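You operate a simulated robot arm through the tools that you are given. There is no shell and no other tool. Be economical: measure what you need, move in short steps, check, and stop when the job is done.

You are at the controls of a simulated robot arm. One attempt, no reset.

## Task
Mix the wash tank to 2.0 % cleaner and make the station ready.
Fine: wash lid shut, source lever on WASH, return lever on TANK; leave the pump off.
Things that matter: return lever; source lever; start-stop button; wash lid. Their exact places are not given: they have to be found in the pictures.

Only the result counts: the job must be done as asked and must still hold three seconds after the hand-in. Knocking over, shifting, dropping, spilling or breaking anything else fails it. Lids that push on must go on centred and level and be pressed home; caps that screw on are set level and turned clockwise until they are tight.

## Robot
A 6-joint arm with a fingered hand on a trunk, on a base that drives. Base frame: it is fixed to the floor where the robot stands at the start and does not move with it; the origin is under the middle of the robot, x ahead of it, y to its left, z up; the surface under the hand at the start is at about z = 74. Readings come in cm, rad, newtons and seconds.
With the tool pointing down near the work surface it reaches from about 20 to 48 cm from the robot's upright axis, wherever it stands. Its first joint turns from -2.897 to 2.897 rad. Places, roughly: return lever [30, 20, 80]; source lever [10, 50, 80]; start-stop button [0, 30, 60]; wash lid [30, 60, 110]. Payload 2.3 kg.
The TCP is the grasp point between the finger pads, 2.2 cm short of the fingertips. In the tool frame z runs along the fingers and y along their closing line. Largest opening 11.2 cm; the body of the gripper starts 6 cm behind the TCP. The gripper is a hand of 3 fingers: y runs from the thumb to the fingers, the wrist lies at [0, 0, -21.8] in the tool frame, and closing takes about 1.5 s.
Orientation is that of the tool frame in the base frame, as a unit quaternion [w, x, y, z]. With the fingers straight down and closing along the base's y, the tool's x points along the base's -x, its y along +y and its z along -z.

## Interface
- The arm moves only by the tool drive_tool. Its argument "rows" is a list that holds one entry, the list of rows, each a list of 6 numbers: the turn, a rotation vector about the tool's x, y, z in rad, then the shift along the tool's x, y, z in m. In form: [[[wx, wy, wz, dx, dy, dz], ...]]. A call has 1 to 20 rows; each row shifts and turns the commanded pose from where the row before left it, along the tool's axes as they then stand. "gripper" is the finger opening in m, from 0 to 0.112, set as the call begins (left out, the last holds). Rows are played at 5 a second. More than 5 cm and 0.15 rad between two rows, or a gripper value outside its range, and nothing of the call is played. A pose out of reach is approached as far as the arm can. The call stops where the force on the tool passes 40 N (or 10 N more than at its start, if that is more) or the arm is blocked; 0.2 s more then pass. The fingers move at their own pace (about 7.2 cm/s each) and stop on an object; they squeeze with about 22 N. The grip force told is the motor's: it shows also when the fingers shut on nothing. Time passes only in rows, and 0.2 s behind the last, so rows that do not move let the fingers close. The reply holds the time, the measured pose of the TCP, the force on the tool along the base axes, the opening and the grip force, in the units named above and with some noise, with the torque about the TCP (base axes, N m) and any sound that the robot's microphone picked up.
- Cameras (640 x 400 px; columns grow to the right, rows downward): "scene" is now at [-1.86, 18.33, 155.51]; the picture's right is [0.70, -0.71, 0.00], its down [-0.65, -0.64, -0.42] and it looks along [0.30, 0.29, -0.91] (base axes); focal length 253 px, centre (320, 200). "wrist" rides on the gripper at [6.6, 0.3, -8] in the tool frame; the picture's right is [-0.05, 1.00, 0.00], its down [-0.77, -0.04, -0.64] and it looks along [-0.63, -0.03, 0.77] (tool axes); focal length 275 px, centre (320, 200).
- capture(camera): a new picture of that camera. It takes no simulated time.
- raise_lower(by): slides the trunk up (or, below 0, down) by that many cm; the arm and the scene camera ride with it, the base frame stays. It gives what a move gives, with no picture.
- base_move(legs): drives the robot by 1 to 6 legs, each [ahead, left, turn to the left] in cm, cm and rad, along the robot's own axes; the way and the turn of a leg run together, so that a leg with both is an arc; at most 150 cm and 3.142 rad a leg. The arm and the cameras ride along, it lands a little off, and it stops where it bumps. It gives what a move gives.
- move_fingers(finger1, finger2, thumb_bend): sets how far each is bent, from 0 (flat) to 1 (curled in); at 0.3 the hand is open as for a grip, at 0.7 the pads meet at the TCP. One left out holds its place. A second passes; each finger stops where it meets its share of the squeeze, and holds until it gets a number again. A gripper value or a shape takes the hand back. It gives what a move gives, with no picture; readings hold the bend of each and the force on the fingers (four entries, about 0 where the hand has none), thumb and palm.
- preshape(shape): the hand has 3 fingers and takes this shape, open, in about a second: jaw (thumb against the fingers, like two jaws); tri (thumb and two fingers); tip (a fingertip pinch); poke (one finger out to press); point (the index stretched); flat (the hand flat); cup (the hand cupped); fist (a fist). The gripper value then closes the fingers along that shape, each until it touches; the sizes above hold for jaw. It gives what a move gives, with no picture.
- turn_head(pan, tilt): turns the head with the scene camera to pan (to the left, within 2.705 rad either way) and tilt (down, from -0.506 to 1.204), counted from straight ahead of the robot. It gives what a move gives.
- measure_at(camera, pixels): there is no depth. For up to 12 entries [column, row, z] of the newest picture of that camera ("zoom" is the newest enlarged one), the place [x, y] in the base frame at which the ray of that pixel passes the height z, good to about 0.3 cm. It takes no simulated time.
- close_up(camera, box): a new picture of the part [left, top, right, bottom] of that camera's present view, enlarged. It takes no simulated time.
- sign_off(): hands the job in; it is judged then, once.

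Work in short steps. Measure before you move; look again where a grasp or a placing could have gone wrong, and mend it. You have 80 turns and 52 pictures in all, those below and enlarged ones among them. Open the gripper and draw the arm clear of the work before you hand the job in, unless the task says otherwise; then end with one line.

The tools are called as name(argument=value, ...) on one line, values as JSON. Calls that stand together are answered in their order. drive_tool: Moves the arm, as the interface text tells. Its arguments: {"type":"object","properties":{"rows":{"type":"array"},"gripper":{"type":"number"}},"required":["rows"]} The other tools are called the same way: raise_lower (by) slides the trunk up or down; preshape (shape) gives the hand a shape; move_fingers (finger1, finger2, thumb_bend) moves the fingers one by one; base_move (legs) drives the base; turn_head (pan, tilt) turns the head that bears the scene camera; capture (camera) takes a picture; measure_at (camera, pixels) gives the place at which the rays of pixels pass given heights; close_up (camera, box) takes an enlarged picture of a part of a camera's view; sign_off () hands the job in.

At the start:

```text
clock: 0.0
tool_pos: [9.68, 21.78, 127.18]
ee_rot: [0.0, 0.0, 1.0, 0.0]
force: [0.0, -0.1, -0.1]
moment: [-0.01, 0.0, 0.01]
grip_width: 11.19
gripper_force: 0.0
shape: jaw
bend: [0.3, 0.3, 0.3]
finger forces: [0.0, 0.0, 0.1, 0.1, 0.1, 0.0]
trunk travel left (down, up): [-50.2, 8.8]
robot x, y, heading: [-0.22, -0.31, -0.001]
head pan, tilt: [0.775, 1.138]
```

scene: 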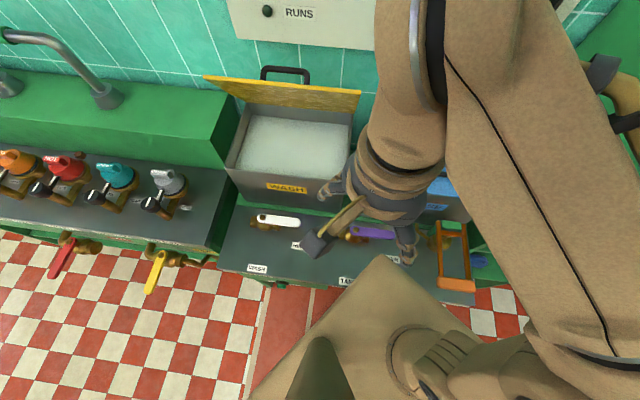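
wrist: 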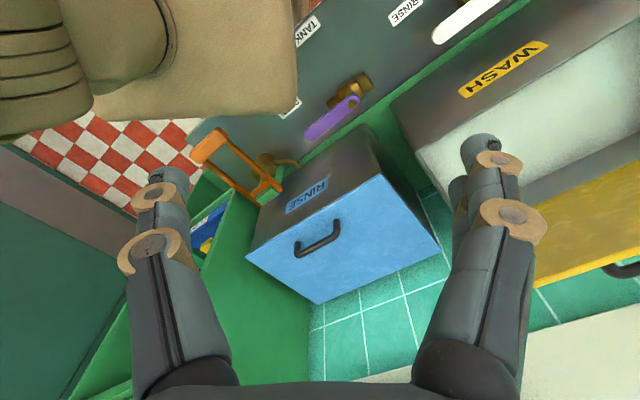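

The scene picture shows a wash tank with an open yellow lid, levers in white and purple, taps on the left, and a "RUNS" panel on the wall. I look around to read the labels and instructions.

turn_head(pan=0.9, tilt=0.45)

capture(camera="scene")

turn_head(pan=1.5, tilt=0.8)

capture(camera="scene")

```text
clock: 1.1
tool_pos: [9.59, 21.63, 127.09]
ee_rot: [-0.001, 0.0, 1.0, 0.0]
force: [0.7, 0.0, -0.8]
moment: [-0.02, -0.04, 0.05]
grip_width: 11.2
gripper_force: 0.0
shape: jaw
bend: [0.3, 0.3, 0.3]
finger forces: [0.1, 0.0, 0.0, 0.0, 0.0, 0.1]
trunk travel left (down, up): [-50.2, 8.8]
robot x, y, heading: [-0.0, -0.02, -0.004]
head pan, tilt: [0.901, 0.45]
```

```text
49 pictures are left
```

scene: 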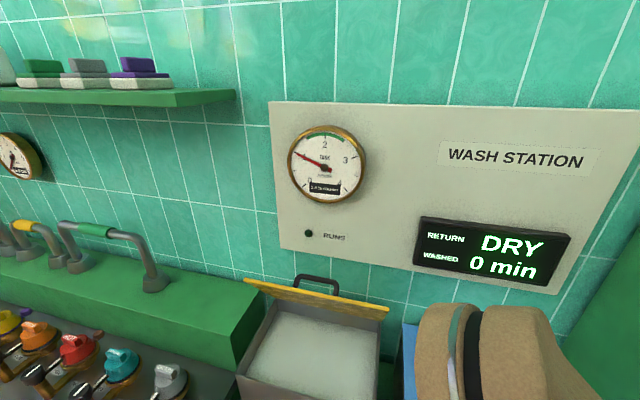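

```text
clock: 2.1
tool_pos: [9.69, 21.56, 127.29]
ee_rot: [0.0, 0.001, 1.0, 0.0]
force: [0.5, -0.2, 0.0]
moment: [0.01, 0.02, 0.0]
grip_width: 11.2
gripper_force: 0.1
shape: jaw
bend: [0.3, 0.3, 0.3]
finger forces: [0.1, 0.0, 0.1, 0.0, 0.0, 0.0]
trunk travel left (down, up): [-50.2, 8.8]
robot x, y, heading: [0.11, 0.04, -0.003]
head pan, tilt: [1.499, 0.799]
```

```text
48 pictures are left
```

scene: 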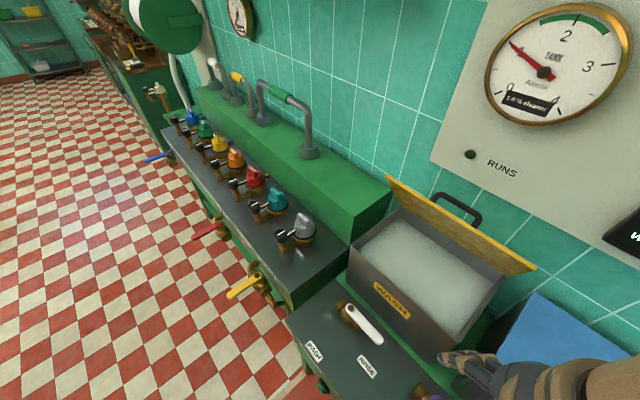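

The gauge at (545,75) seems to read about 1 with a note. I enlarge the gauge and the levers.

close_up(camera="scene", box=[430, 0, 640, 190])

close_up(camera="scene", box=[130, 60, 460, 400])

turn_head(pan=0.3, tilt=0.75)

capture(camera="scene")

```text
2.11 times, centred on (535, 95) of scene
```

zoom: 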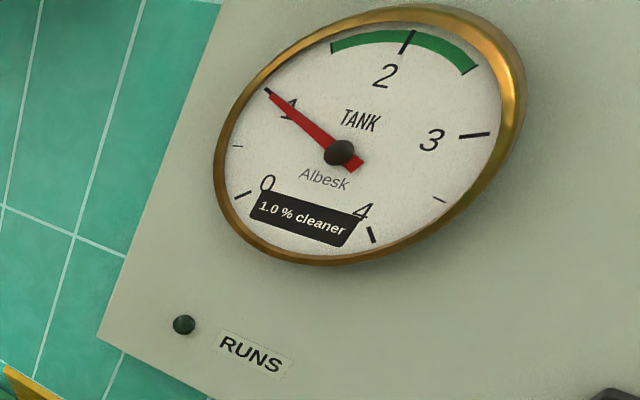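

```text
1.18 times, centred on (295, 230) of scene
```

zoom: 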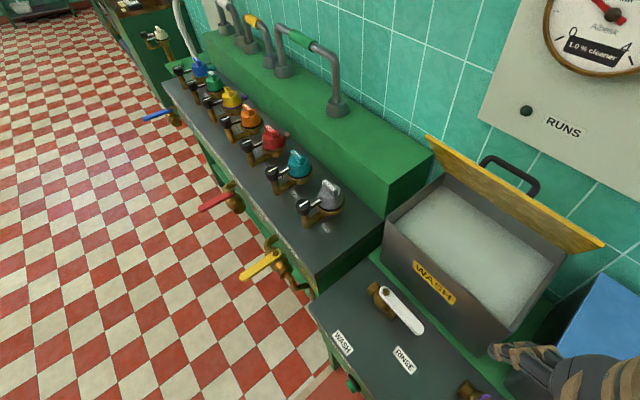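

```text
clock: 3.5
tool_pos: [9.59, 21.67, 127.18]
ee_rot: [-0.001, 0.0, 1.0, 0.001]
force: [-0.1, 0.0, -0.1]
moment: [0.01, 0.03, -0.02]
grip_width: 11.17
gripper_force: 0.0
shape: jaw
bend: [0.3, 0.3, 0.3]
finger forces: [0.1, 0.0, 0.0, 0.1, 0.0, 0.0]
trunk travel left (down, up): [-50.2, 8.8]
robot x, y, heading: [-0.04, 0.08, 0.0]
head pan, tilt: [0.3, 0.75]
```

```text
45 pictures are left
```

scene: 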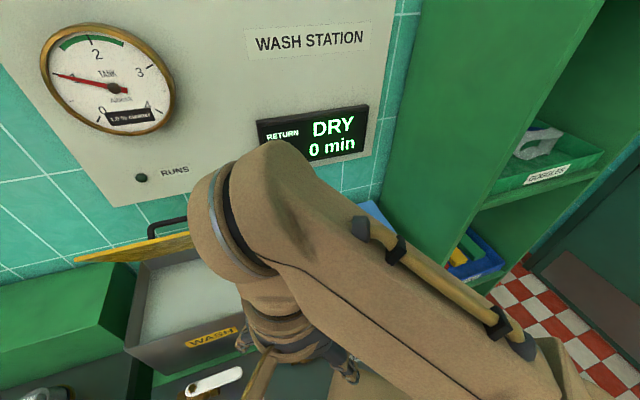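

The tank gauge reads 1.0 % cleaner and must rise to 2.0. I look for the cleaner supply: to the right shelf, and around.

turn_head(pan=-0.3, tilt=0.6)

capture(camera="scene")

turn_head(pan=1.6, tilt=0.3)

capture(camera="scene")

turn_head(pan=2.6, tilt=0.6)

capture(camera="scene")

turn_head(pan=-1.5, tilt=0.6)

capture(camera="scene")

```text
clock: 4.5
tool_pos: [9.71, 21.68, 127.09]
ee_rot: [0.0, 0.0, 1.0, 0.0]
force: [0.2, -0.4, 0.4]
moment: [0.03, -0.01, 0.04]
grip_width: 11.21
gripper_force: 0.0
shape: jaw
bend: [0.3, 0.3, 0.3]
finger forces: [0.0, 0.0, 0.1, 0.0, 0.1, 0.0]
trunk travel left (down, up): [-50.2, 8.8]
robot x, y, heading: [0.14, -0.14, 0.002]
head pan, tilt: [-0.3, 0.6]
```

```text
44 pictures are left
```

scene: 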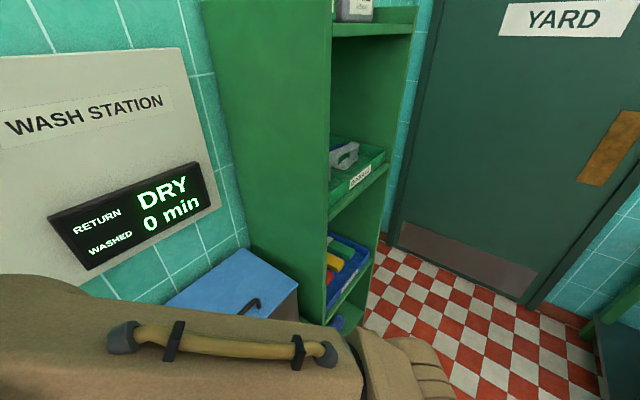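

```text
clock: 6.3
tool_pos: [9.68, 21.69, 127.08]
ee_rot: [0.001, 0.0, 1.0, 0.0]
force: [-0.5, -0.6, 0.5]
moment: [0.0, 0.0, -0.01]
grip_width: 11.2
gripper_force: 0.1
shape: jaw
bend: [0.3, 0.3, 0.3]
finger forces: [0.0, 0.1, 0.0, 0.1, 0.0, 0.1]
trunk travel left (down, up): [-50.2, 8.8]
robot x, y, heading: [0.31, -0.02, 0.003]
head pan, tilt: [1.6, 0.3]
```

```text
43 pictures are left
```

scene: 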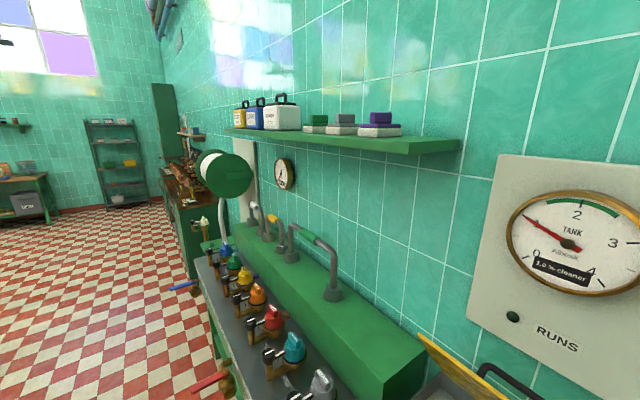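

```text
clock: 7.6
tool_pos: [9.56, 21.69, 127.13]
ee_rot: [0.0, 0.0, 1.0, 0.001]
force: [-0.6, 0.6, -0.2]
moment: [-0.01, 0.01, 0.01]
grip_width: 11.21
gripper_force: 0.1
shape: jaw
bend: [0.3, 0.3, 0.3]
finger forces: [0.0, 0.0, 0.0, 0.0, 0.1, 0.0]
trunk travel left (down, up): [-50.2, 8.8]
robot x, y, heading: [-0.52, 0.45, -0.001]
head pan, tilt: [2.601, 0.6]
```

```text
42 pictures are left
```

scene: 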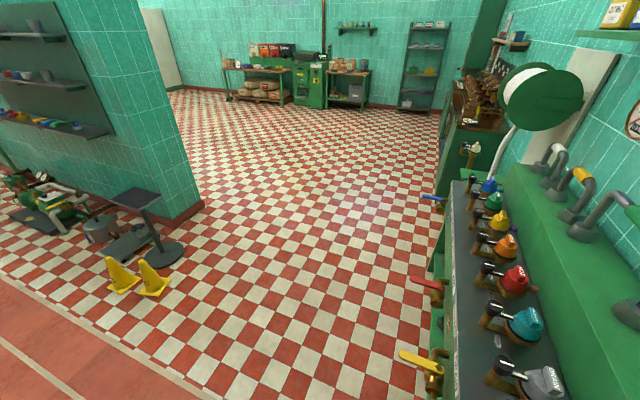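

```text
clock: 10.9
tool_pos: [9.63, 21.68, 127.21]
ee_rot: [0.0, 0.001, 1.0, 0.0]
force: [-0.1, -0.9, -0.7]
moment: [0.01, 0.03, -0.01]
grip_width: 11.2
gripper_force: 0.0
shape: jaw
bend: [0.3, 0.3, 0.3]
finger forces: [0.0, 0.1, 0.0, 0.0, 0.0, 0.0]
trunk travel left (down, up): [-50.2, 8.8]
robot x, y, heading: [-0.1, 0.39, -0.004]
head pan, tilt: [-1.499, 0.6]
```

```text
41 pictures are left
```

scene: 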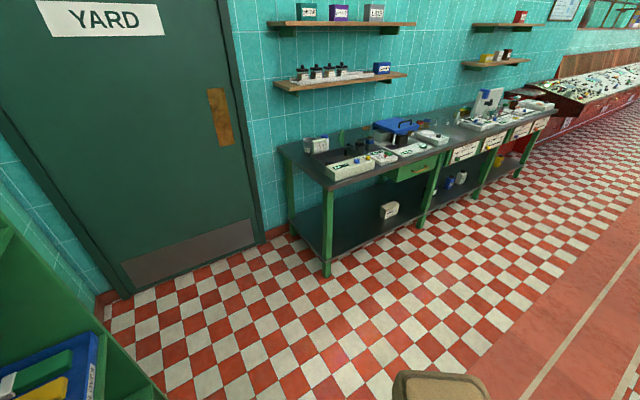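

Only the two levers, the button and the lid are named, so mixing may be done by the pump. I read the bench labels close up.

turn_head(pan=0.775, tilt=1.138)

close_up(camera="scene", box=[210, 180, 490, 320])

close_up(camera="wrist", box=[180, 0, 480, 200])

```text
clock: 13.1
tool_pos: [9.61, 21.59, 127.18]
ee_rot: [0.001, 0.0, 1.0, 0.0]
force: [0.3, 1.0, 0.4]
moment: [0.01, -0.04, -0.03]
grip_width: 11.21
gripper_force: 0.1
shape: jaw
bend: [0.3, 0.3, 0.3]
finger forces: [0.0, 0.0, 0.0, 0.0, 0.0, 0.0]
trunk travel left (down, up): [-50.2, 8.8]
robot x, y, heading: [-0.11, -0.13, 0.002]
head pan, tilt: [0.775, 1.138]
```

```text
2.29 times, centred on (350, 250) of scene
```

zoom: 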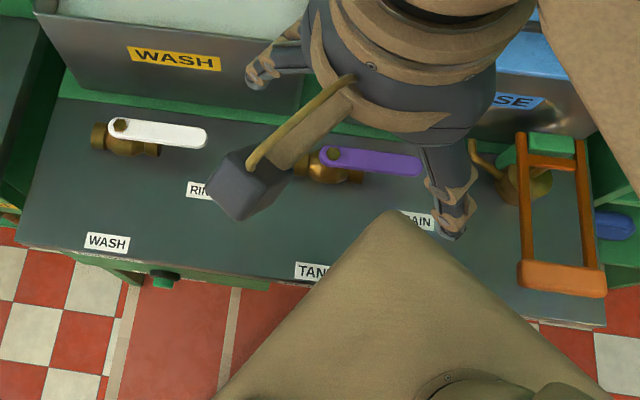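

```text
2.00 times, centred on (330, 100) of wrist
```

zoom: 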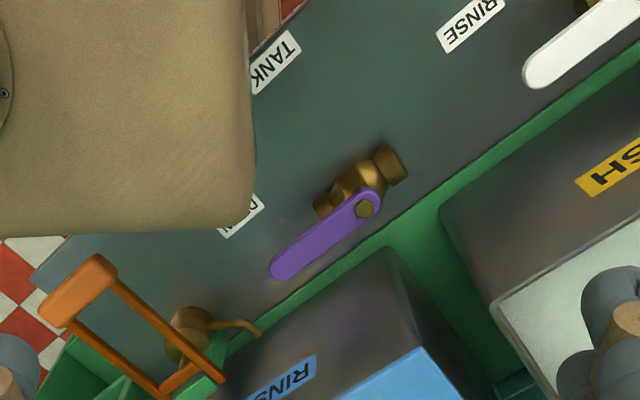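

White (source) points right to RINSE, purple (return) points right to DRAIN; their other labels WASH/TANK lie in front of the pivots. Green button at the front edge. I check the cabinet and shelf containers for cleaner.

turn_head(pan=-0.4, tilt=0.3)

close_up(camera="scene", box=[180, 0, 500, 400])

turn_head(pan=1.4, tilt=0.0)

close_up(camera="scene", box=[160, 140, 400, 300])

```text
clock: 14.4
tool_pos: [9.64, 21.62, 127.14]
ee_rot: [-0.001, 0.001, 1.0, -0.001]
force: [0.2, 0.2, -0.7]
moment: [0.01, 0.0, 0.01]
grip_width: 11.2
gripper_force: 0.1
shape: jaw
bend: [0.3, 0.3, 0.3]
finger forces: [0.0, 0.1, 0.0, 0.0, 0.2, 0.1]
trunk travel left (down, up): [-50.2, 8.8]
robot x, y, heading: [-0.2, -0.28, -0.003]
head pan, tilt: [-0.4, 0.3]
```

```text
1.00 times, centred on (340, 200) of scene (not enlarged: the box is as wide or as high as the picture)
```

zoom: 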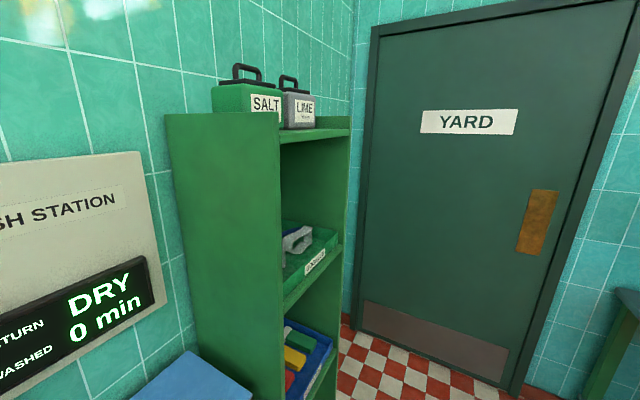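

```text
clock: 16.2
tool_pos: [9.67, 21.7, 127.23]
ee_rot: [0.0, 0.0, 1.0, 0.001]
force: [-0.3, -0.1, 0.0]
moment: [-0.01, -0.02, -0.04]
grip_width: 11.21
gripper_force: 0.1
shape: jaw
bend: [0.3, 0.3, 0.3]
finger forces: [0.1, 0.0, 0.0, 0.0, 0.0, 0.1]
trunk travel left (down, up): [-50.2, 8.8]
robot x, y, heading: [0.23, -0.24, -0.0]
head pan, tilt: [1.4, 0.0]
```

```text
2.50 times, centred on (280, 220) of scene
```

zoom: 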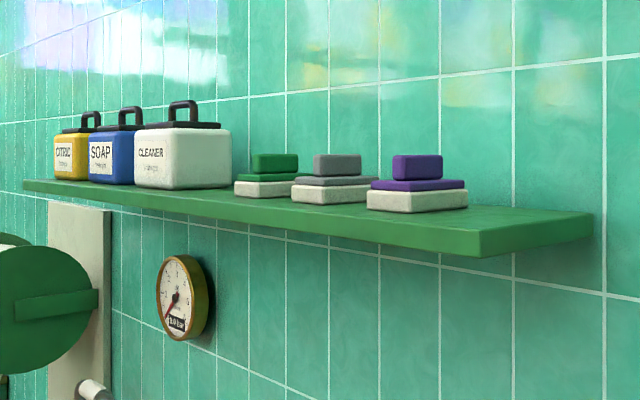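

A CLEANER can stands on the shelf, with small print. I zoom on the print, and look again at the orange-framed device from the wrist camera.

close_up(camera="scene", box=[178, 180, 258, 220])

close_up(camera="wrist", box=[180, 110, 300, 220])

```text
8.00 times, centred on (218, 200) of scene
```

zoom: 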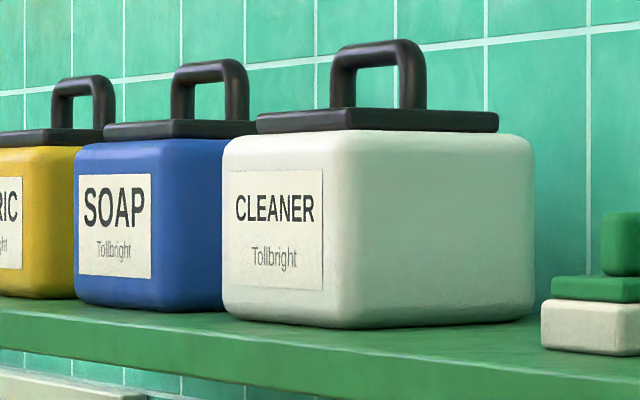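

```text
3.64 times, centred on (240, 165) of wrist
```

zoom: 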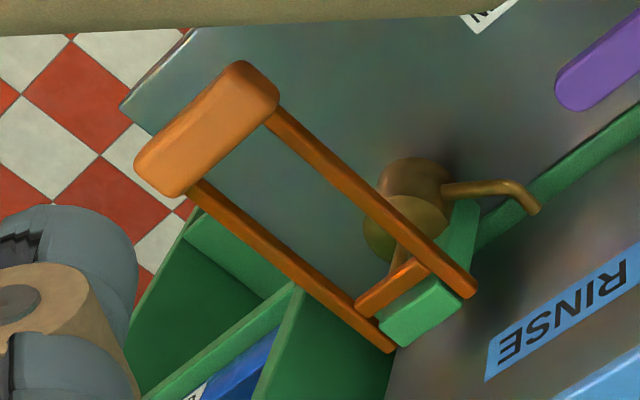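

The orange-handled device with a spout looks like a hand-operated doser. I measure it and the levers roughly from both cameras.

turn_head(pan=0.775, tilt=1.138)

capture(camera="scene")

measure_at(camera="wrist", pixels=[[210, 146, 80], [210, 146, 100], [265, 175, 80], [265, 175, 90], [353, 103, 80], [310, 135, 80], [396, 117, 74], [247, 258, 105]])

measure_at(camera="scene", pixels=[[457, 284, 80], [457, 284, 100], [440, 248, 80], [355, 233, 80], [395, 236, 80], [262, 217, 80], [298, 222, 80], [280, 286, 70], [257, 268, 74], [473, 300, 74], [205, 77, 110], [360, 92, 110]])

```text
clock: 17.6
tool_pos: [9.65, 21.73, 127.27]
ee_rot: [0.001, -0.001, 1.0, -0.001]
force: [0.8, 0.5, -0.6]
moment: [0.03, 0.02, -0.01]
grip_width: 11.2
gripper_force: 0.0
shape: jaw
bend: [0.3, 0.3, 0.3]
finger forces: [0.0, 0.0, 0.0, 0.0, 0.0, 0.1]
trunk travel left (down, up): [-50.2, 8.8]
robot x, y, heading: [-0.08, -0.01, 0.001]
head pan, tilt: [0.775, 1.138]
```

```text
34 pictures are left
```

scene: 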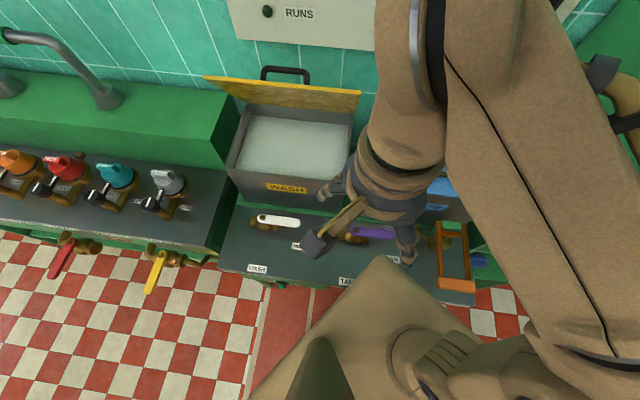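

```text
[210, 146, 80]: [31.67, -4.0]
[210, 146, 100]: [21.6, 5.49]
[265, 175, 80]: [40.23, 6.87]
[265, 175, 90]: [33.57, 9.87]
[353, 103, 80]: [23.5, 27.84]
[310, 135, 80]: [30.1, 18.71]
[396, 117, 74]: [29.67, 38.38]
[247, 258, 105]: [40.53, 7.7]
```

```text
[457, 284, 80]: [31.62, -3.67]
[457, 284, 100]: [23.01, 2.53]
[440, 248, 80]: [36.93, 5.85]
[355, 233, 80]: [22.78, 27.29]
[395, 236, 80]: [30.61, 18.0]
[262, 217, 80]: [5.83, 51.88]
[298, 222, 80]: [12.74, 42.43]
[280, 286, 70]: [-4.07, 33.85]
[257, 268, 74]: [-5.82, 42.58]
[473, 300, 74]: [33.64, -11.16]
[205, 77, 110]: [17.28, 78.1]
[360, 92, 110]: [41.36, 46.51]
```

Both cameras agree at z≈80 for the orange bar: it lies level from (39,7) to (32,-4). I move the hand so the wrist camera sees this device well.

drive_tool(rows=[[[0, 0, 0, -0.045, 0, 0], [0, 0, 0, -0.045, 0, 0], [0, 0, 0, -0.04, -0.02, 0], [0, 0, 0, 0, -0.045, 0], [0, 0, 0, 0, -0.045, 0], [0, 0, 0, 0, -0.045, 0], [0, 0, 0, 0, -0.045, 0]]])

capture(camera="wrist")

capture(camera="scene")

```text
clock: 19.2
tool_pos: [22.63, 1.47, 127.18]
ee_rot: [0.0, -0.001, 1.0, 0.002]
force: [-0.6, -0.3, 0.1]
moment: [0.0, 0.01, -0.02]
grip_width: 11.17
gripper_force: 0.0
shape: jaw
bend: [0.3, 0.3, 0.3]
finger forces: [0.0, 0.1, 0.0, 0.0, 0.0, 0.0]
trunk travel left (down, up): [-50.2, 8.8]
robot x, y, heading: [0.05, 0.23, 0.002]
head pan, tilt: [0.775, 1.138]
```

```text
33 pictures are left
```

wrist: 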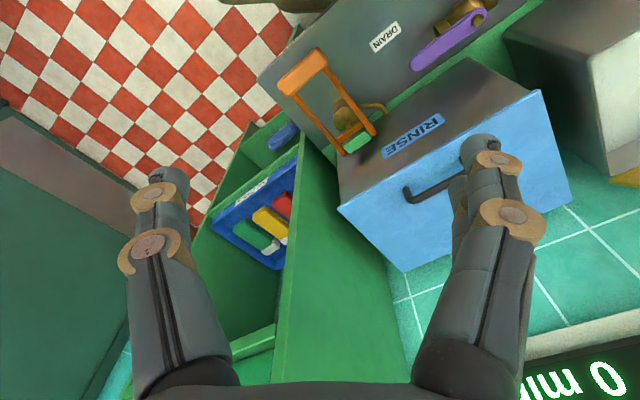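

```text
32 pictures are left
```

scene: 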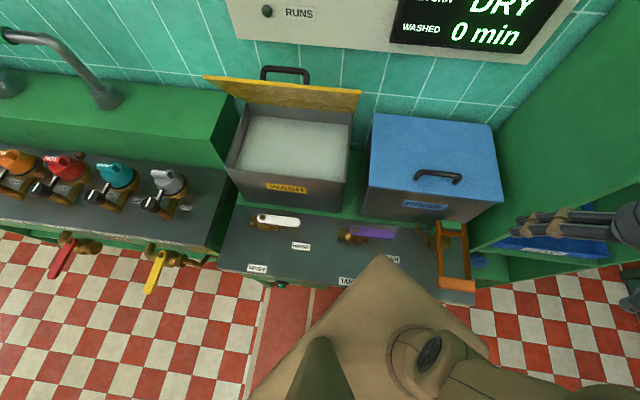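

Now the bench is clear in the scene. I zoom on the bench and on the doser.

close_up(camera="scene", box=[210, 190, 500, 310])

close_up(camera="scene", box=[400, 200, 500, 300])

```text
2.21 times, centred on (355, 250) of scene
```

zoom: 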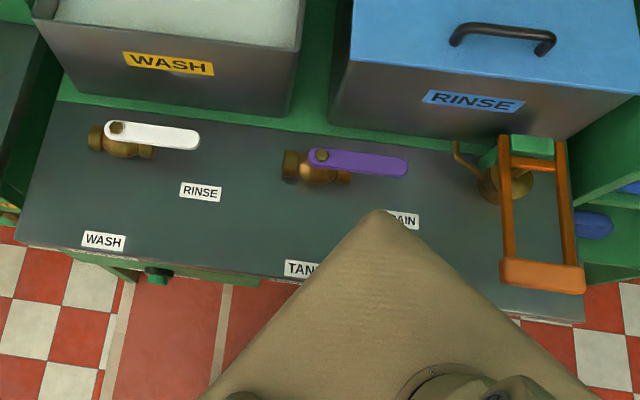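

```text
4.00 times, centred on (450, 250) of scene
```

zoom: 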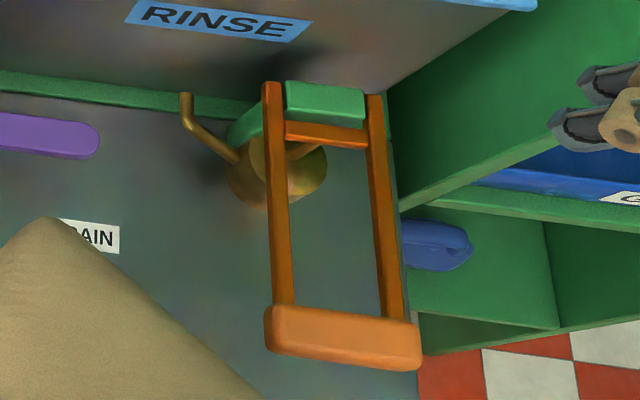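

It is a hand pump: an orange yoke with a cross-bar on a brass plunger, spout behind, so likely the cleaner doser. I measure the cabinet edge, close the fingers and go above the bar centre (456,285).

measure_at(camera="scene", pixels=[[456, 285, 80], [436, 281, 80], [475, 287, 80], [470, 245, 74], [445, 222, 82]])

drive_tool(rows=[[[0, 0, 0, -0.01, -0.006, 0.04], [0, 0, 0, -0.01, -0.006, 0.04], [0, 0, 0, -0.01, -0.006, 0.04], [0, 0, 0, -0.01, -0.006, 0.04], [0, 0, 0, -0.01, -0.006, 0.04], [0, 0, 0, -0.01, -0.006, 0.04], [0, 0, 0, -0.01, -0.006, 0.04], [0, 0, 0, -0.01, -0.006, 0.04], [0, 0, 0, -0.01, -0.006, 0.04]]], gripper=0)

capture(camera="wrist")

capture(camera="scene")

```text
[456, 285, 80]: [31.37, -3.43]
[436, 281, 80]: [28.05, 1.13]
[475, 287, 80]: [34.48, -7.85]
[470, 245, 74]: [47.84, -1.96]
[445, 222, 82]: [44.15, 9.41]
```

```text
clock: 21.2
tool_pos: [31.66, -3.77, 91.18]
ee_rot: [0.0, 0.0, 1.0, 0.001]
force: [0.1, 0.0, 0.6]
moment: [0.01, 0.01, -0.02]
grip_width: 0.0
gripper_force: 21.7
shape: jaw
bend: [0.66, 0.66, 0.74]
finger forces: [0.0, 0.1, 0.0, 0.0, 0.0, 0.1]
trunk travel left (down, up): [-50.2, 8.8]
robot x, y, heading: [-0.04, -0.3, -0.0]
head pan, tilt: [0.775, 1.138]
```

```text
29 pictures are left
```

wrist: 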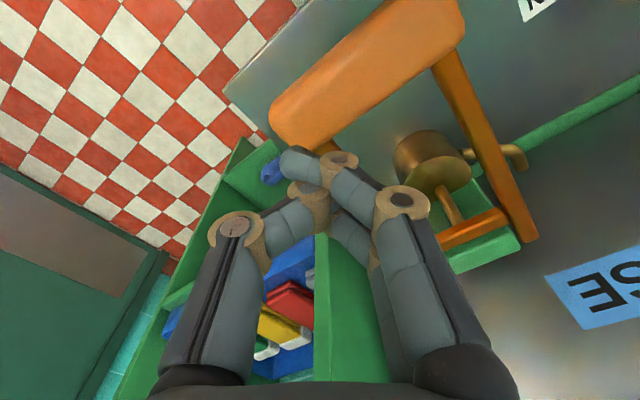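

```text
28 pictures are left
```

scene: 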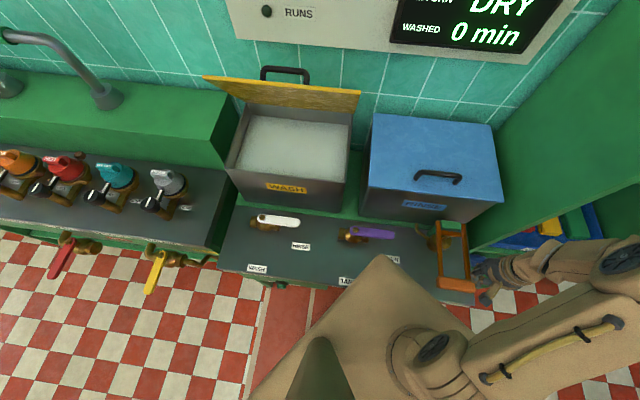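

The bar at wrist (370,75) is not under the fingertips (320,167): the earlier cameras saw from nearly the same direction. I triangulate with the new wrist view.

measure_at(camera="wrist", pixels=[[372, 78, 80], [372, 78, 85], [372, 78, 90], [372, 78, 95], [372, 78, 100], [530, 235, 85], [530, 235, 90]])

measure_at(camera="scene", pixels=[[456, 284, 85], [456, 284, 90], [456, 284, 95], [456, 284, 100], [438, 222, 85], [465, 226, 85]])

```text
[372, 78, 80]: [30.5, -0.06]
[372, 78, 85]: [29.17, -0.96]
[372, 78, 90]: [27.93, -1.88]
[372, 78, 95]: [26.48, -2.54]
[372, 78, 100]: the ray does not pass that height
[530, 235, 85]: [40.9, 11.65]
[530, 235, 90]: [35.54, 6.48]
```

```text
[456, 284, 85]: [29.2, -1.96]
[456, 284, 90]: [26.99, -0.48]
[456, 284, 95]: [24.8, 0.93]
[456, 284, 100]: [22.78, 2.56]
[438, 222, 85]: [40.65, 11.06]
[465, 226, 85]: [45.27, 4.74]
```

Triangulated bar centre ≈ (28.5,-1.3), top z≈87. I rise, shift over it, then press gently down and watch the force.

drive_tool(rows=[[[0, 0, 0, 0, 0, -0.04], [0, 0, 0, 0.032, 0.024, 0], [0, 0, 0, 0, 0, 0]]])

capture(camera="wrist")

```text
clock: 22.0
tool_pos: [28.41, -1.34, 95.21]
ee_rot: [0.0, 0.0, 1.0, 0.001]
force: [0.4, 0.0, -0.7]
moment: [-0.02, -0.03, -0.01]
grip_width: 0.0
gripper_force: 22.1
shape: jaw
bend: [0.66, 0.66, 0.74]
finger forces: [0.0, 0.0, 0.0, 0.1, 0.0, 0.0]
trunk travel left (down, up): [-50.2, 8.8]
robot x, y, heading: [-0.09, 0.1, -0.001]
head pan, tilt: [0.775, 1.138]
```

```text
27 pictures are left
```

wrist: 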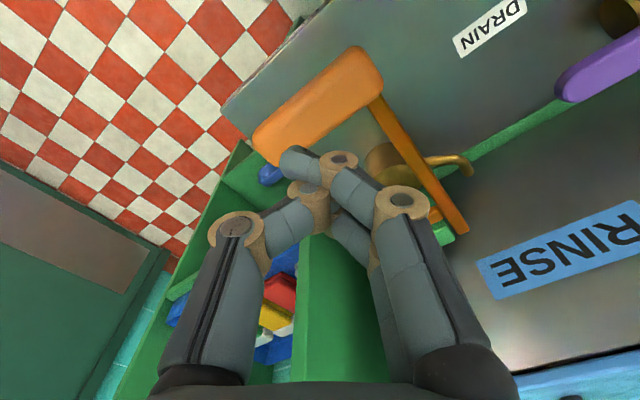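

The bar centre is at (320,105), right under the tips' projection (320,112). I lower in small rows.

drive_tool(rows=[[[0, 0, 0, 0, 0, 0.03], [0, 0, 0, 0, 0, 0.02], [0, 0, 0, 0, 0, 0.01], [0, 0, 0, 0, 0, 0.01]]])

```text
clock: 23.0
tool_pos: [28.52, -1.29, 88.16]
ee_rot: [0.0, 0.0, 1.0, 0.0]
force: [0.4, -0.4, 0.8]
moment: [0.0, -0.02, -0.01]
grip_width: 0.01
gripper_force: 22.1
shape: jaw
bend: [0.66, 0.66, 0.74]
finger forces: [0.0, 0.0, 0.0, 0.0, 0.1, 0.0]
trunk travel left (down, up): [-50.2, 8.8]
robot x, y, heading: [0.26, -0.08, -0.001]
head pan, tilt: [0.775, 1.138]
```

No contact yet at z 88.2; I go on in 1 cm rows.

drive_tool(rows=[[[0, 0, 0, 0, 0, 0.01], [0, 0, 0, 0, 0, 0.01], [0, 0, 0, 0, 0, 0.01]]])

capture(camera="wrist")

```text
clock: 23.8
tool_pos: [28.37, -1.3, 85.15]
ee_rot: [0.0, 0.001, 1.0, 0.0]
force: [-0.8, 0.3, 2.3]
moment: [0.04, 0.01, 0.0]
grip_width: 0.0
gripper_force: 21.7
shape: jaw
bend: [0.66, 0.66, 0.75]
finger forces: [0.0, 0.0, 0.0, 0.1, 0.0, 0.1]
trunk travel left (down, up): [-50.2, 8.8]
robot x, y, heading: [0.27, 0.14, 0.001]
head pan, tilt: [0.775, 1.138]
```

```text
26 pictures are left
```

wrist: 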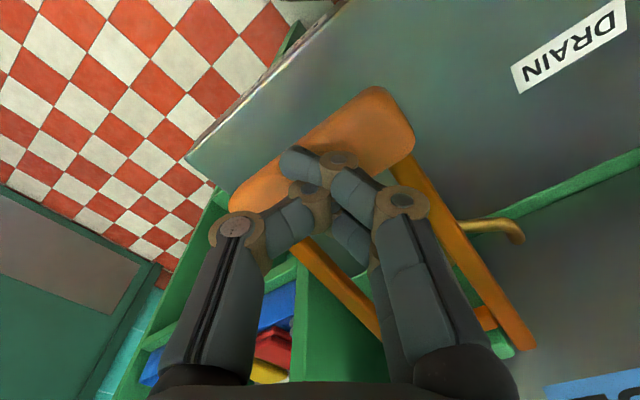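

The fingers now touch the bar (2.3 N). I press on until the stop or a clear force rise.

drive_tool(rows=[[[0, 0, 0, 0, 0, 0.01], [0, 0, 0, 0, 0, 0.01], [0, 0, 0, 0, 0, 0.01], [0, 0, 0, 0, 0, 0]]])

turn_head(pan=0.7, tilt=0.6)

capture(camera="scene")

```text
clock: 24.8
tool_pos: [28.52, -1.33, 82.01]
ee_rot: [-0.001, 0.0, 1.0, 0.002]
force: [-1.0, -0.2, 3.6]
moment: [0.03, -0.02, 0.0]
grip_width: 0.0
gripper_force: 22.8
shape: jaw
bend: [0.66, 0.66, 0.75]
finger forces: [0.0, 0.0, 0.0, 0.0, 18.0, 0.1]
trunk travel left (down, up): [-50.2, 8.8]
robot x, y, heading: [0.35, -0.18, 0.001]
head pan, tilt: [0.775, 1.138]
```

```text
clock: 25.8
tool_pos: [28.23, -1.19, 82.13]
ee_rot: [0.0, -0.001, 1.0, 0.001]
force: [-0.6, -0.3, 3.8]
moment: [0.03, 0.01, 0.02]
grip_width: 0.0
gripper_force: 22.3
shape: jaw
bend: [0.66, 0.66, 0.75]
finger forces: [0.0, 0.0, 0.0, 0.1, 18.2, 0.0]
trunk travel left (down, up): [-50.2, 8.8]
robot x, y, heading: [0.2, 0.34, -0.002]
head pan, tilt: [0.7, 0.6]
```

```text
25 pictures are left
```

scene: 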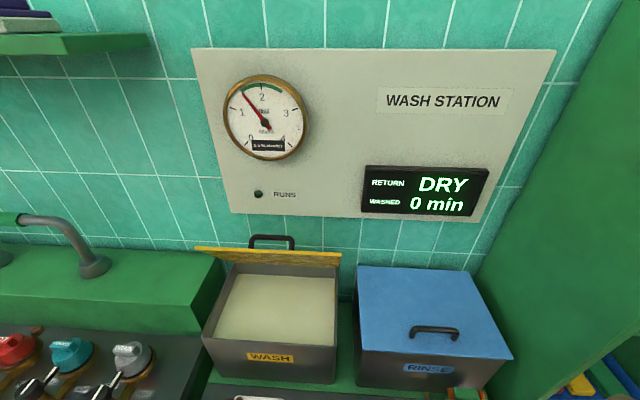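

The gauge has moved up and the tank water changed colour: the hand pump doses. I read the gauge.

close_up(camera="scene", box=[215, 65, 315, 165])

```text
4.00 times, centred on (265, 115) of scene
```

zoom: 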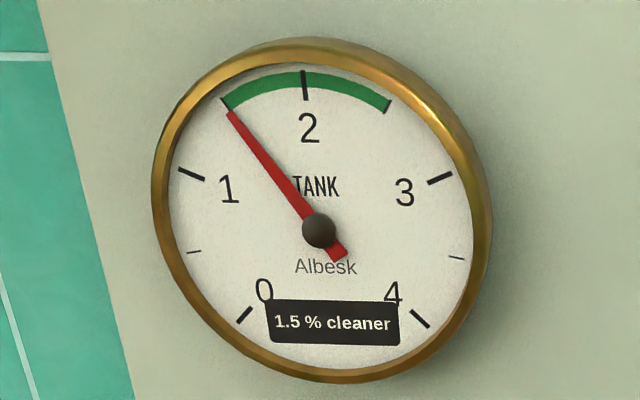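

1.5 % after one stroke. I lift off, let the handle return, and press the same depth once more.

drive_tool(rows=[[[0, 0, 0, 0, 0, -0.04], [0, 0, 0, 0, 0, -0.04], [0, 0, 0, 0, 0, 0], [0, 0, 0, 0, 0, 0], [0, 0, 0, 0, 0, 0]]])

close_up(camera="scene", box=[215, 65, 315, 165])

capture(camera="wrist")

```text
clock: 26.9
tool_pos: [28.47, -1.37, 90.13]
ee_rot: [-0.001, 0.0, 1.0, 0.0]
force: [0.0, 0.7, 0.2]
moment: [0.01, 0.0, -0.01]
grip_width: 0.0
gripper_force: 22.2
shape: jaw
bend: [0.66, 0.66, 0.75]
finger forces: [0.1, 0.0, 0.0, 0.0, 0.0, 0.0]
trunk travel left (down, up): [-50.2, 8.8]
robot x, y, heading: [-0.25, -0.33, -0.001]
head pan, tilt: [0.7, 0.6]
```

```text
4.00 times, centred on (265, 115) of scene
```

zoom: 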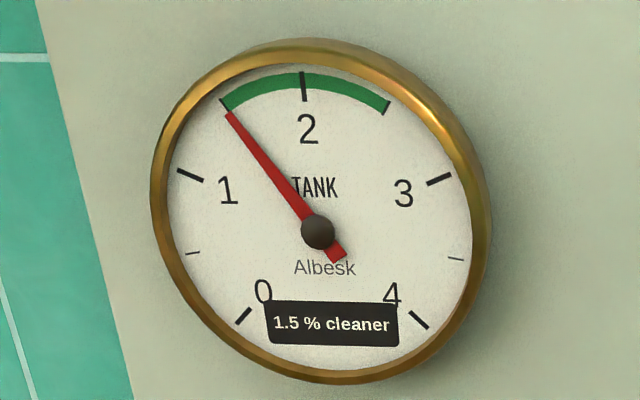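

```text
22 pictures are left
```

wrist: 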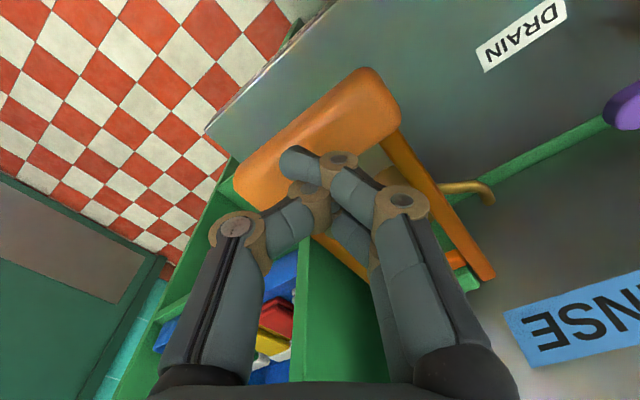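

The handle has sprung back up (bar at (320,140)) and the gauge holds at 1.5. Second stroke to the same depth, then lift well clear.

drive_tool(rows=[[[0, 0, 0, 0, 0, 0.03], [0, 0, 0, 0, 0, 0.02], [0, 0, 0, 0, 0, 0.01], [0, 0, 0, 0, 0, 0.01], [0, 0, 0, 0, 0, 0.01], [0, 0, 0, 0, 0, 0], [0, 0, 0, 0, 0, 0]]])

close_up(camera="scene", box=[215, 65, 315, 165])

```text
clock: 28.6
tool_pos: [28.44, -1.32, 82.07]
ee_rot: [-0.001, 0.0, 1.0, 0.001]
force: [0.0, -0.2, 4.3]
moment: [0.04, -0.01, 0.01]
grip_width: 0.0
gripper_force: 22.6
shape: jaw
bend: [0.66, 0.66, 0.75]
finger forces: [0.0, 0.1, 0.0, 0.0, 18.2, 0.1]
trunk travel left (down, up): [-50.2, 8.8]
robot x, y, heading: [-0.2, -0.14, 0.002]
head pan, tilt: [0.7, 0.6]
```

```text
4.00 times, centred on (265, 115) of scene
```

zoom: 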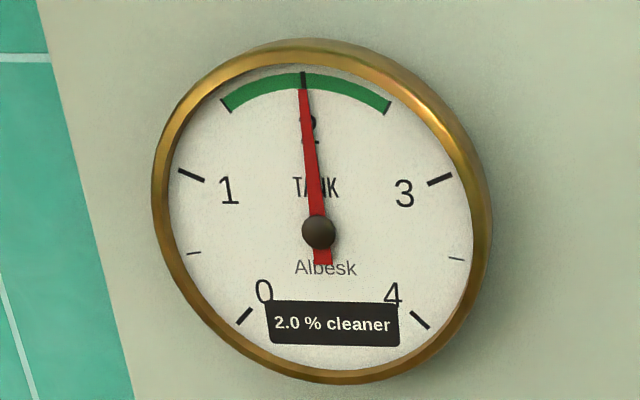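

The gauge reads 2.0 %. I lift off and go to a viewpoint before the levers, turning the hand 45° to face the bench squarely.

drive_tool(rows=[[[0, 0, 0, 0, 0, -0.04], [0, 0, 0, 0, 0, -0.05], [0, 0, 0, 0, 0, -0.05], [0, 0, 0, 0, 0, -0.05], [0, 0, 0, 0.03, 0.035, 0], [0, 0, 0, 0.03, 0.035, 0], [0, 0, 0, 0.03, 0.035, 0], [0, 0, 0, 0.025, 0.035, 0], [0, 0, -0.131, 0, 0, 0], [0, 0, -0.131, 0, 0, 0], [0, 0, -0.131, 0, 0, 0], [0, 0, -0.131, 0, 0, 0], [0, 0, -0.131, 0, 0, 0], [0, 0, -0.131, 0, 0, 0]]])

capture(camera="wrist")

```text
clock: 30.4
tool_pos: [17.45, 12.59, 101.42]
ee_rot: [0.006, -0.011, 1.0, 0.004]
force: [2.3, -2.7, 7.9]
moment: [-0.06, -0.01, -0.01]
grip_width: 0.02
gripper_force: 22.1
shape: jaw
bend: [0.7, 0.66, 0.75]
finger forces: [0.0, 0.0, 0.0, 0.0, 0.0, 0.0]
trunk travel left (down, up): [-50.2, 8.8]
robot x, y, heading: [0.14, -0.1, -0.003]
head pan, tilt: [0.7, 0.6]
stopped in row 9: the force on the tool passed its limit at 66 N (the readings are from after the stop); the commanded pose is now the measured one
```

```text
20 pictures are left
```

wrist: 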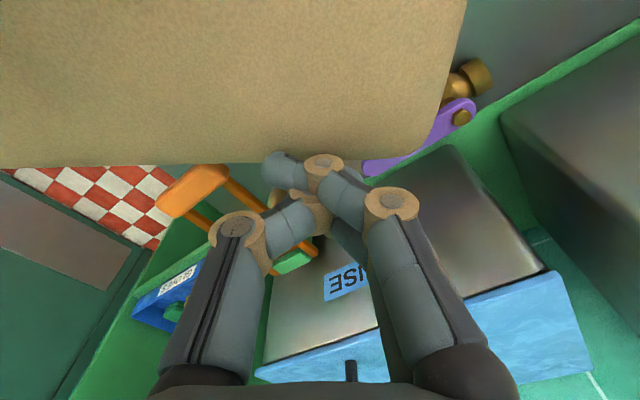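

The hand touched the robot's own body corner while turning (beige block in the wrist view). I rise away from it and measure that corner in the scene view.

drive_tool(rows=[[[0, 0, 0, 0, 0, -0.04], [0, 0, 0, -0.03, 0, -0.04], [0, 0, 0, -0.03, -0.02, -0.04]]])

turn_head(pan=0.775, tilt=1.138)

capture(camera="scene")

measure_at(camera="scene", pixels=[[380, 257, 97], [380, 257, 90], [380, 257, 80], [300, 345, 97], [222, 262, 74], [473, 298, 74]])

```text
refused: row 3 steps farther than a row can; nothing moved
```

```text
clock: 31.4
tool_pos: [17.33, 12.45, 101.38]
ee_rot: [0.006, -0.011, 1.0, 0.004]
force: [8.8, -3.4, 10.5]
moment: [-0.06, -0.06, -0.02]
grip_width: 0.0
gripper_force: 22.2
shape: jaw
bend: [0.7, 0.66, 0.75]
finger forces: [0.0, 0.1, 0.0, 0.1, 0.0, 0.0]
trunk travel left (down, up): [-50.2, 8.8]
robot x, y, heading: [-0.08, -0.01, 0.002]
head pan, tilt: [0.775, 1.138]
```

```text
19 pictures are left
```

scene: 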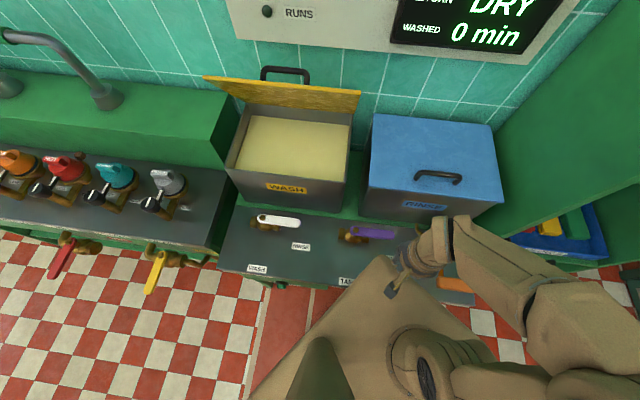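

```text
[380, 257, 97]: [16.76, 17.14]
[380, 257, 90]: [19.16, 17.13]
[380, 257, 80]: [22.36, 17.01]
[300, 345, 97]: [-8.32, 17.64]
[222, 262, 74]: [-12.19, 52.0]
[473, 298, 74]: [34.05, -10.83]
```

The body block is ±17 cm with top near z 97, and the bench normal is at about 36° (0.63 rad), not 45°. I lift the hand, then back off, turn to face the bench, and come up in front of the two levers.

drive_tool(rows=[[[0, 0, 0, 0, 0, -0.045], [0, 0, 0, -0.02, 0, -0.045], [0, 0, 0, -0.03, 0, -0.04], [0, 0, 0, 0, 0, -0.045], [0, 0, 0, 0, 0, -0.045]]], gripper=0.03)

base_move(legs=[[-16, -12, 0], [0, 0, 0.63], [17, 22, 0]])

turn_head(pan=0.1, tilt=1.1)

capture(camera="scene")

```text
clock: 32.6
tool_pos: [22.24, 12.4, 123.58]
ee_rot: [0.005, -0.012, 1.0, 0.003]
force: [0.0, 0.4, 0.3]
moment: [-0.03, 0.02, -0.01]
grip_width: 2.99
gripper_force: 0.0
shape: jaw
bend: [0.73, 0.73, 0.7]
finger forces: [0.1, 0.1, 0.0, 0.0, 0.1, 0.0]
trunk travel left (down, up): [-50.2, 8.8]
robot x, y, heading: [0.21, -0.37, -0.002]
head pan, tilt: [0.775, 1.138]
```

```text
clock: 37.4
tool_pos: [-4.27, 38.69, 123.48]
ee_rot: [0.005, -0.316, 0.949, 0.004]
force: [0.9, 0.6, -0.2]
moment: [0.02, 0.0, 0.0]
grip_width: 2.97
gripper_force: 0.0
shape: jaw
bend: [0.73, 0.73, 0.7]
finger forces: [0.1, 0.0, 0.0, 0.0, 0.0, 0.0]
trunk travel left (down, up): [-50.2, 8.8]
robot x, y, heading: [-15.25, 15.76, 0.626]
head pan, tilt: [0.775, 1.138]
```

```text
clock: 38.5
tool_pos: [-4.12, 38.65, 123.54]
ee_rot: [0.005, -0.316, 0.949, 0.005]
force: [-0.4, -0.1, -0.3]
moment: [-0.02, 0.01, -0.02]
grip_width: 2.97
gripper_force: 0.0
shape: jaw
bend: [0.73, 0.73, 0.7]
finger forces: [0.0, 0.1, 0.1, 0.0, 0.1, 0.0]
trunk travel left (down, up): [-50.2, 8.8]
robot x, y, heading: [-14.83, 15.52, 0.621]
head pan, tilt: [0.099, 1.1]
```

```text
18 pictures are left
```

scene: 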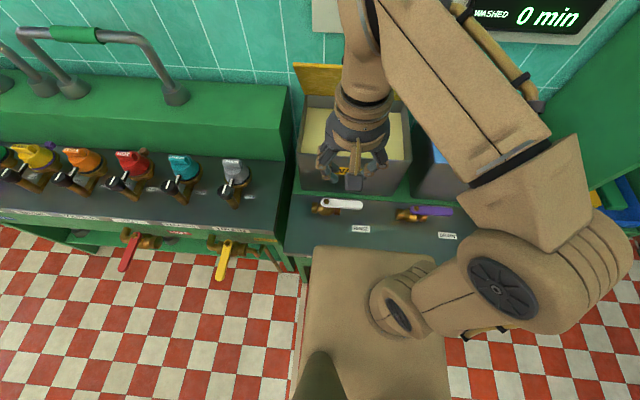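

Well aligned now: white lever pivot (322,207), tip (362,205); purple pivot (405,214), tip (452,211). I triangulate against the former view.

measure_at(camera="scene", pixels=[[322, 206, 78], [322, 206, 82], [322, 206, 86], [362, 205, 78], [362, 205, 82], [362, 205, 86], [450, 211, 78], [450, 211, 82], [405, 213, 82], [361, 228, 74], [447, 236, 74], [412, 158, 95]])

close_up(camera="scene", box=[280, 170, 480, 270])

```text
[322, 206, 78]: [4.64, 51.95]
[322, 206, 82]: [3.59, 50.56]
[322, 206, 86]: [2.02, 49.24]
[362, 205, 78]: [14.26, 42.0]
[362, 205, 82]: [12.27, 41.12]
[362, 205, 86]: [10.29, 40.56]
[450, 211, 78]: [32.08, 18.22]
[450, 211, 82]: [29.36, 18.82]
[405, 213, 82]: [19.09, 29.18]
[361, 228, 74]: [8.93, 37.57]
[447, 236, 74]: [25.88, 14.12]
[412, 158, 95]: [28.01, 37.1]
```

```text
3.20 times, centred on (380, 220) of scene
```

zoom: 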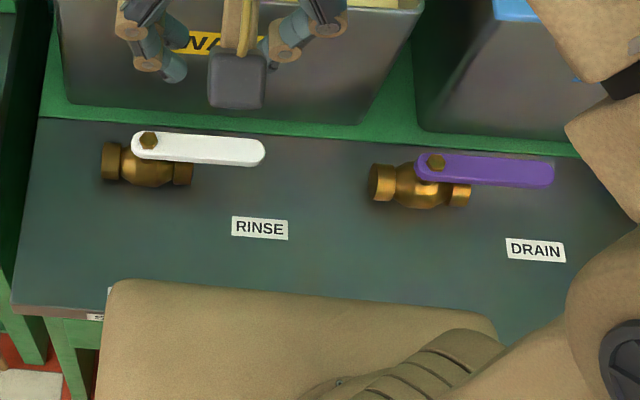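

Levers lie at z≈81–82: purple pivot ≈ (22.2,27.2), tip (29.8,18.3); white pivot ≈ (5.6,50.8), tip (12.2,41.5). I shift the robot right to face the purple lever, closing the fingers.

base_move(legs=[[3, -13, 0.015]])

drive_tool(rows=[[[0, 0, 0, 0, 0, 0.02], [0, 0, 0, 0, 0, 0], [0, 0, 0, 0, 0, 0]]], gripper=0)

```text
clock: 39.8
tool_pos: [5.64, 29.95, 123.35]
ee_rot: [0.004, -0.324, 0.946, 0.005]
force: [0.1, 0.8, 1.7]
moment: [0.0, -0.01, -0.01]
grip_width: 2.98
gripper_force: 0.1
shape: jaw
bend: [0.73, 0.73, 0.7]
finger forces: [0.0, 0.1, 0.0, 0.0, 0.0, 0.0]
trunk travel left (down, up): [-50.2, 8.8]
robot x, y, heading: [-4.93, 6.99, 0.636]
head pan, tilt: [0.099, 1.1]
```

```text
clock: 40.5
tool_pos: [5.55, 30.11, 121.58]
ee_rot: [0.005, -0.324, 0.946, 0.005]
force: [-0.5, 1.2, -0.5]
moment: [-0.03, 0.0, 0.01]
grip_width: 0.01
gripper_force: 22.2
shape: jaw
bend: [0.66, 0.66, 0.74]
finger forces: [0.0, 0.1, 0.0, 0.0, 0.1, 0.1]
trunk travel left (down, up): [-50.2, 8.8]
robot x, y, heading: [-4.98, 7.0, 0.641]
head pan, tilt: [0.099, 1.1]
```

I move to a hover behind the purple lever, at about (30.7, 23.1, 98), and look.

drive_tool(rows=[[[0, 0, 0, -0.0195, -0.0262, 0.0295], [0, 0, 0, -0.0195, -0.0262, 0.0295], [0, 0, 0, -0.0195, -0.0262, 0.0295], [0, 0, 0, -0.0195, -0.0262, 0.0295], [0, 0, 0, -0.0195, -0.0262, 0.0295], [0, 0, 0, -0.0195, -0.0262, 0.0295], [0, 0, 0, -0.0195, -0.0262, 0.0295], [0, 0, 0, -0.0195, -0.0262, 0.0295]]])

capture(camera="wrist")

```text
clock: 42.4
tool_pos: [30.95, 23.16, 97.84]
ee_rot: [0.005, -0.324, 0.946, 0.005]
force: [0.4, 0.2, 0.0]
moment: [0.02, 0.03, -0.01]
grip_width: 0.01
gripper_force: 21.8
shape: jaw
bend: [0.66, 0.66, 0.74]
finger forces: [0.0, 0.0, 0.1, 0.0, 0.0, 0.1]
trunk travel left (down, up): [-50.2, 8.8]
robot x, y, heading: [-5.29, 7.03, 0.634]
head pan, tilt: [0.099, 1.1]
```

```text
16 pictures are left
```

wrist: 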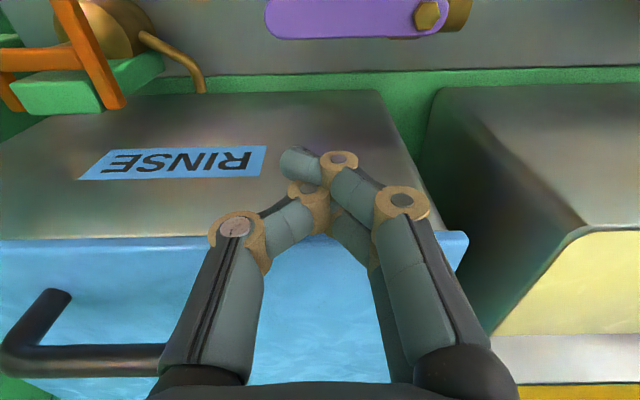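

The lever's back edge is at row 38, the tank's foot at row 92, its top edge at row 237. I measure the gap for the fingers.

measure_at(camera="wrist", pixels=[[265, 18, 82], [428, 15, 82], [340, 38, 82], [340, 38, 80], [300, 76, 74], [300, 92, 74], [300, 92, 78], [320, 237, 94], [320, 237, 90]])

```text
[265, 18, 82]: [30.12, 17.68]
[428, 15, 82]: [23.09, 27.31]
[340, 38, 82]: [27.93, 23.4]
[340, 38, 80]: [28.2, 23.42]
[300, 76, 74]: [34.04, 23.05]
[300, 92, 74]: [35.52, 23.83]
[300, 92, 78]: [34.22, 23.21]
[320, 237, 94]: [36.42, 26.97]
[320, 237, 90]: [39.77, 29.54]
```

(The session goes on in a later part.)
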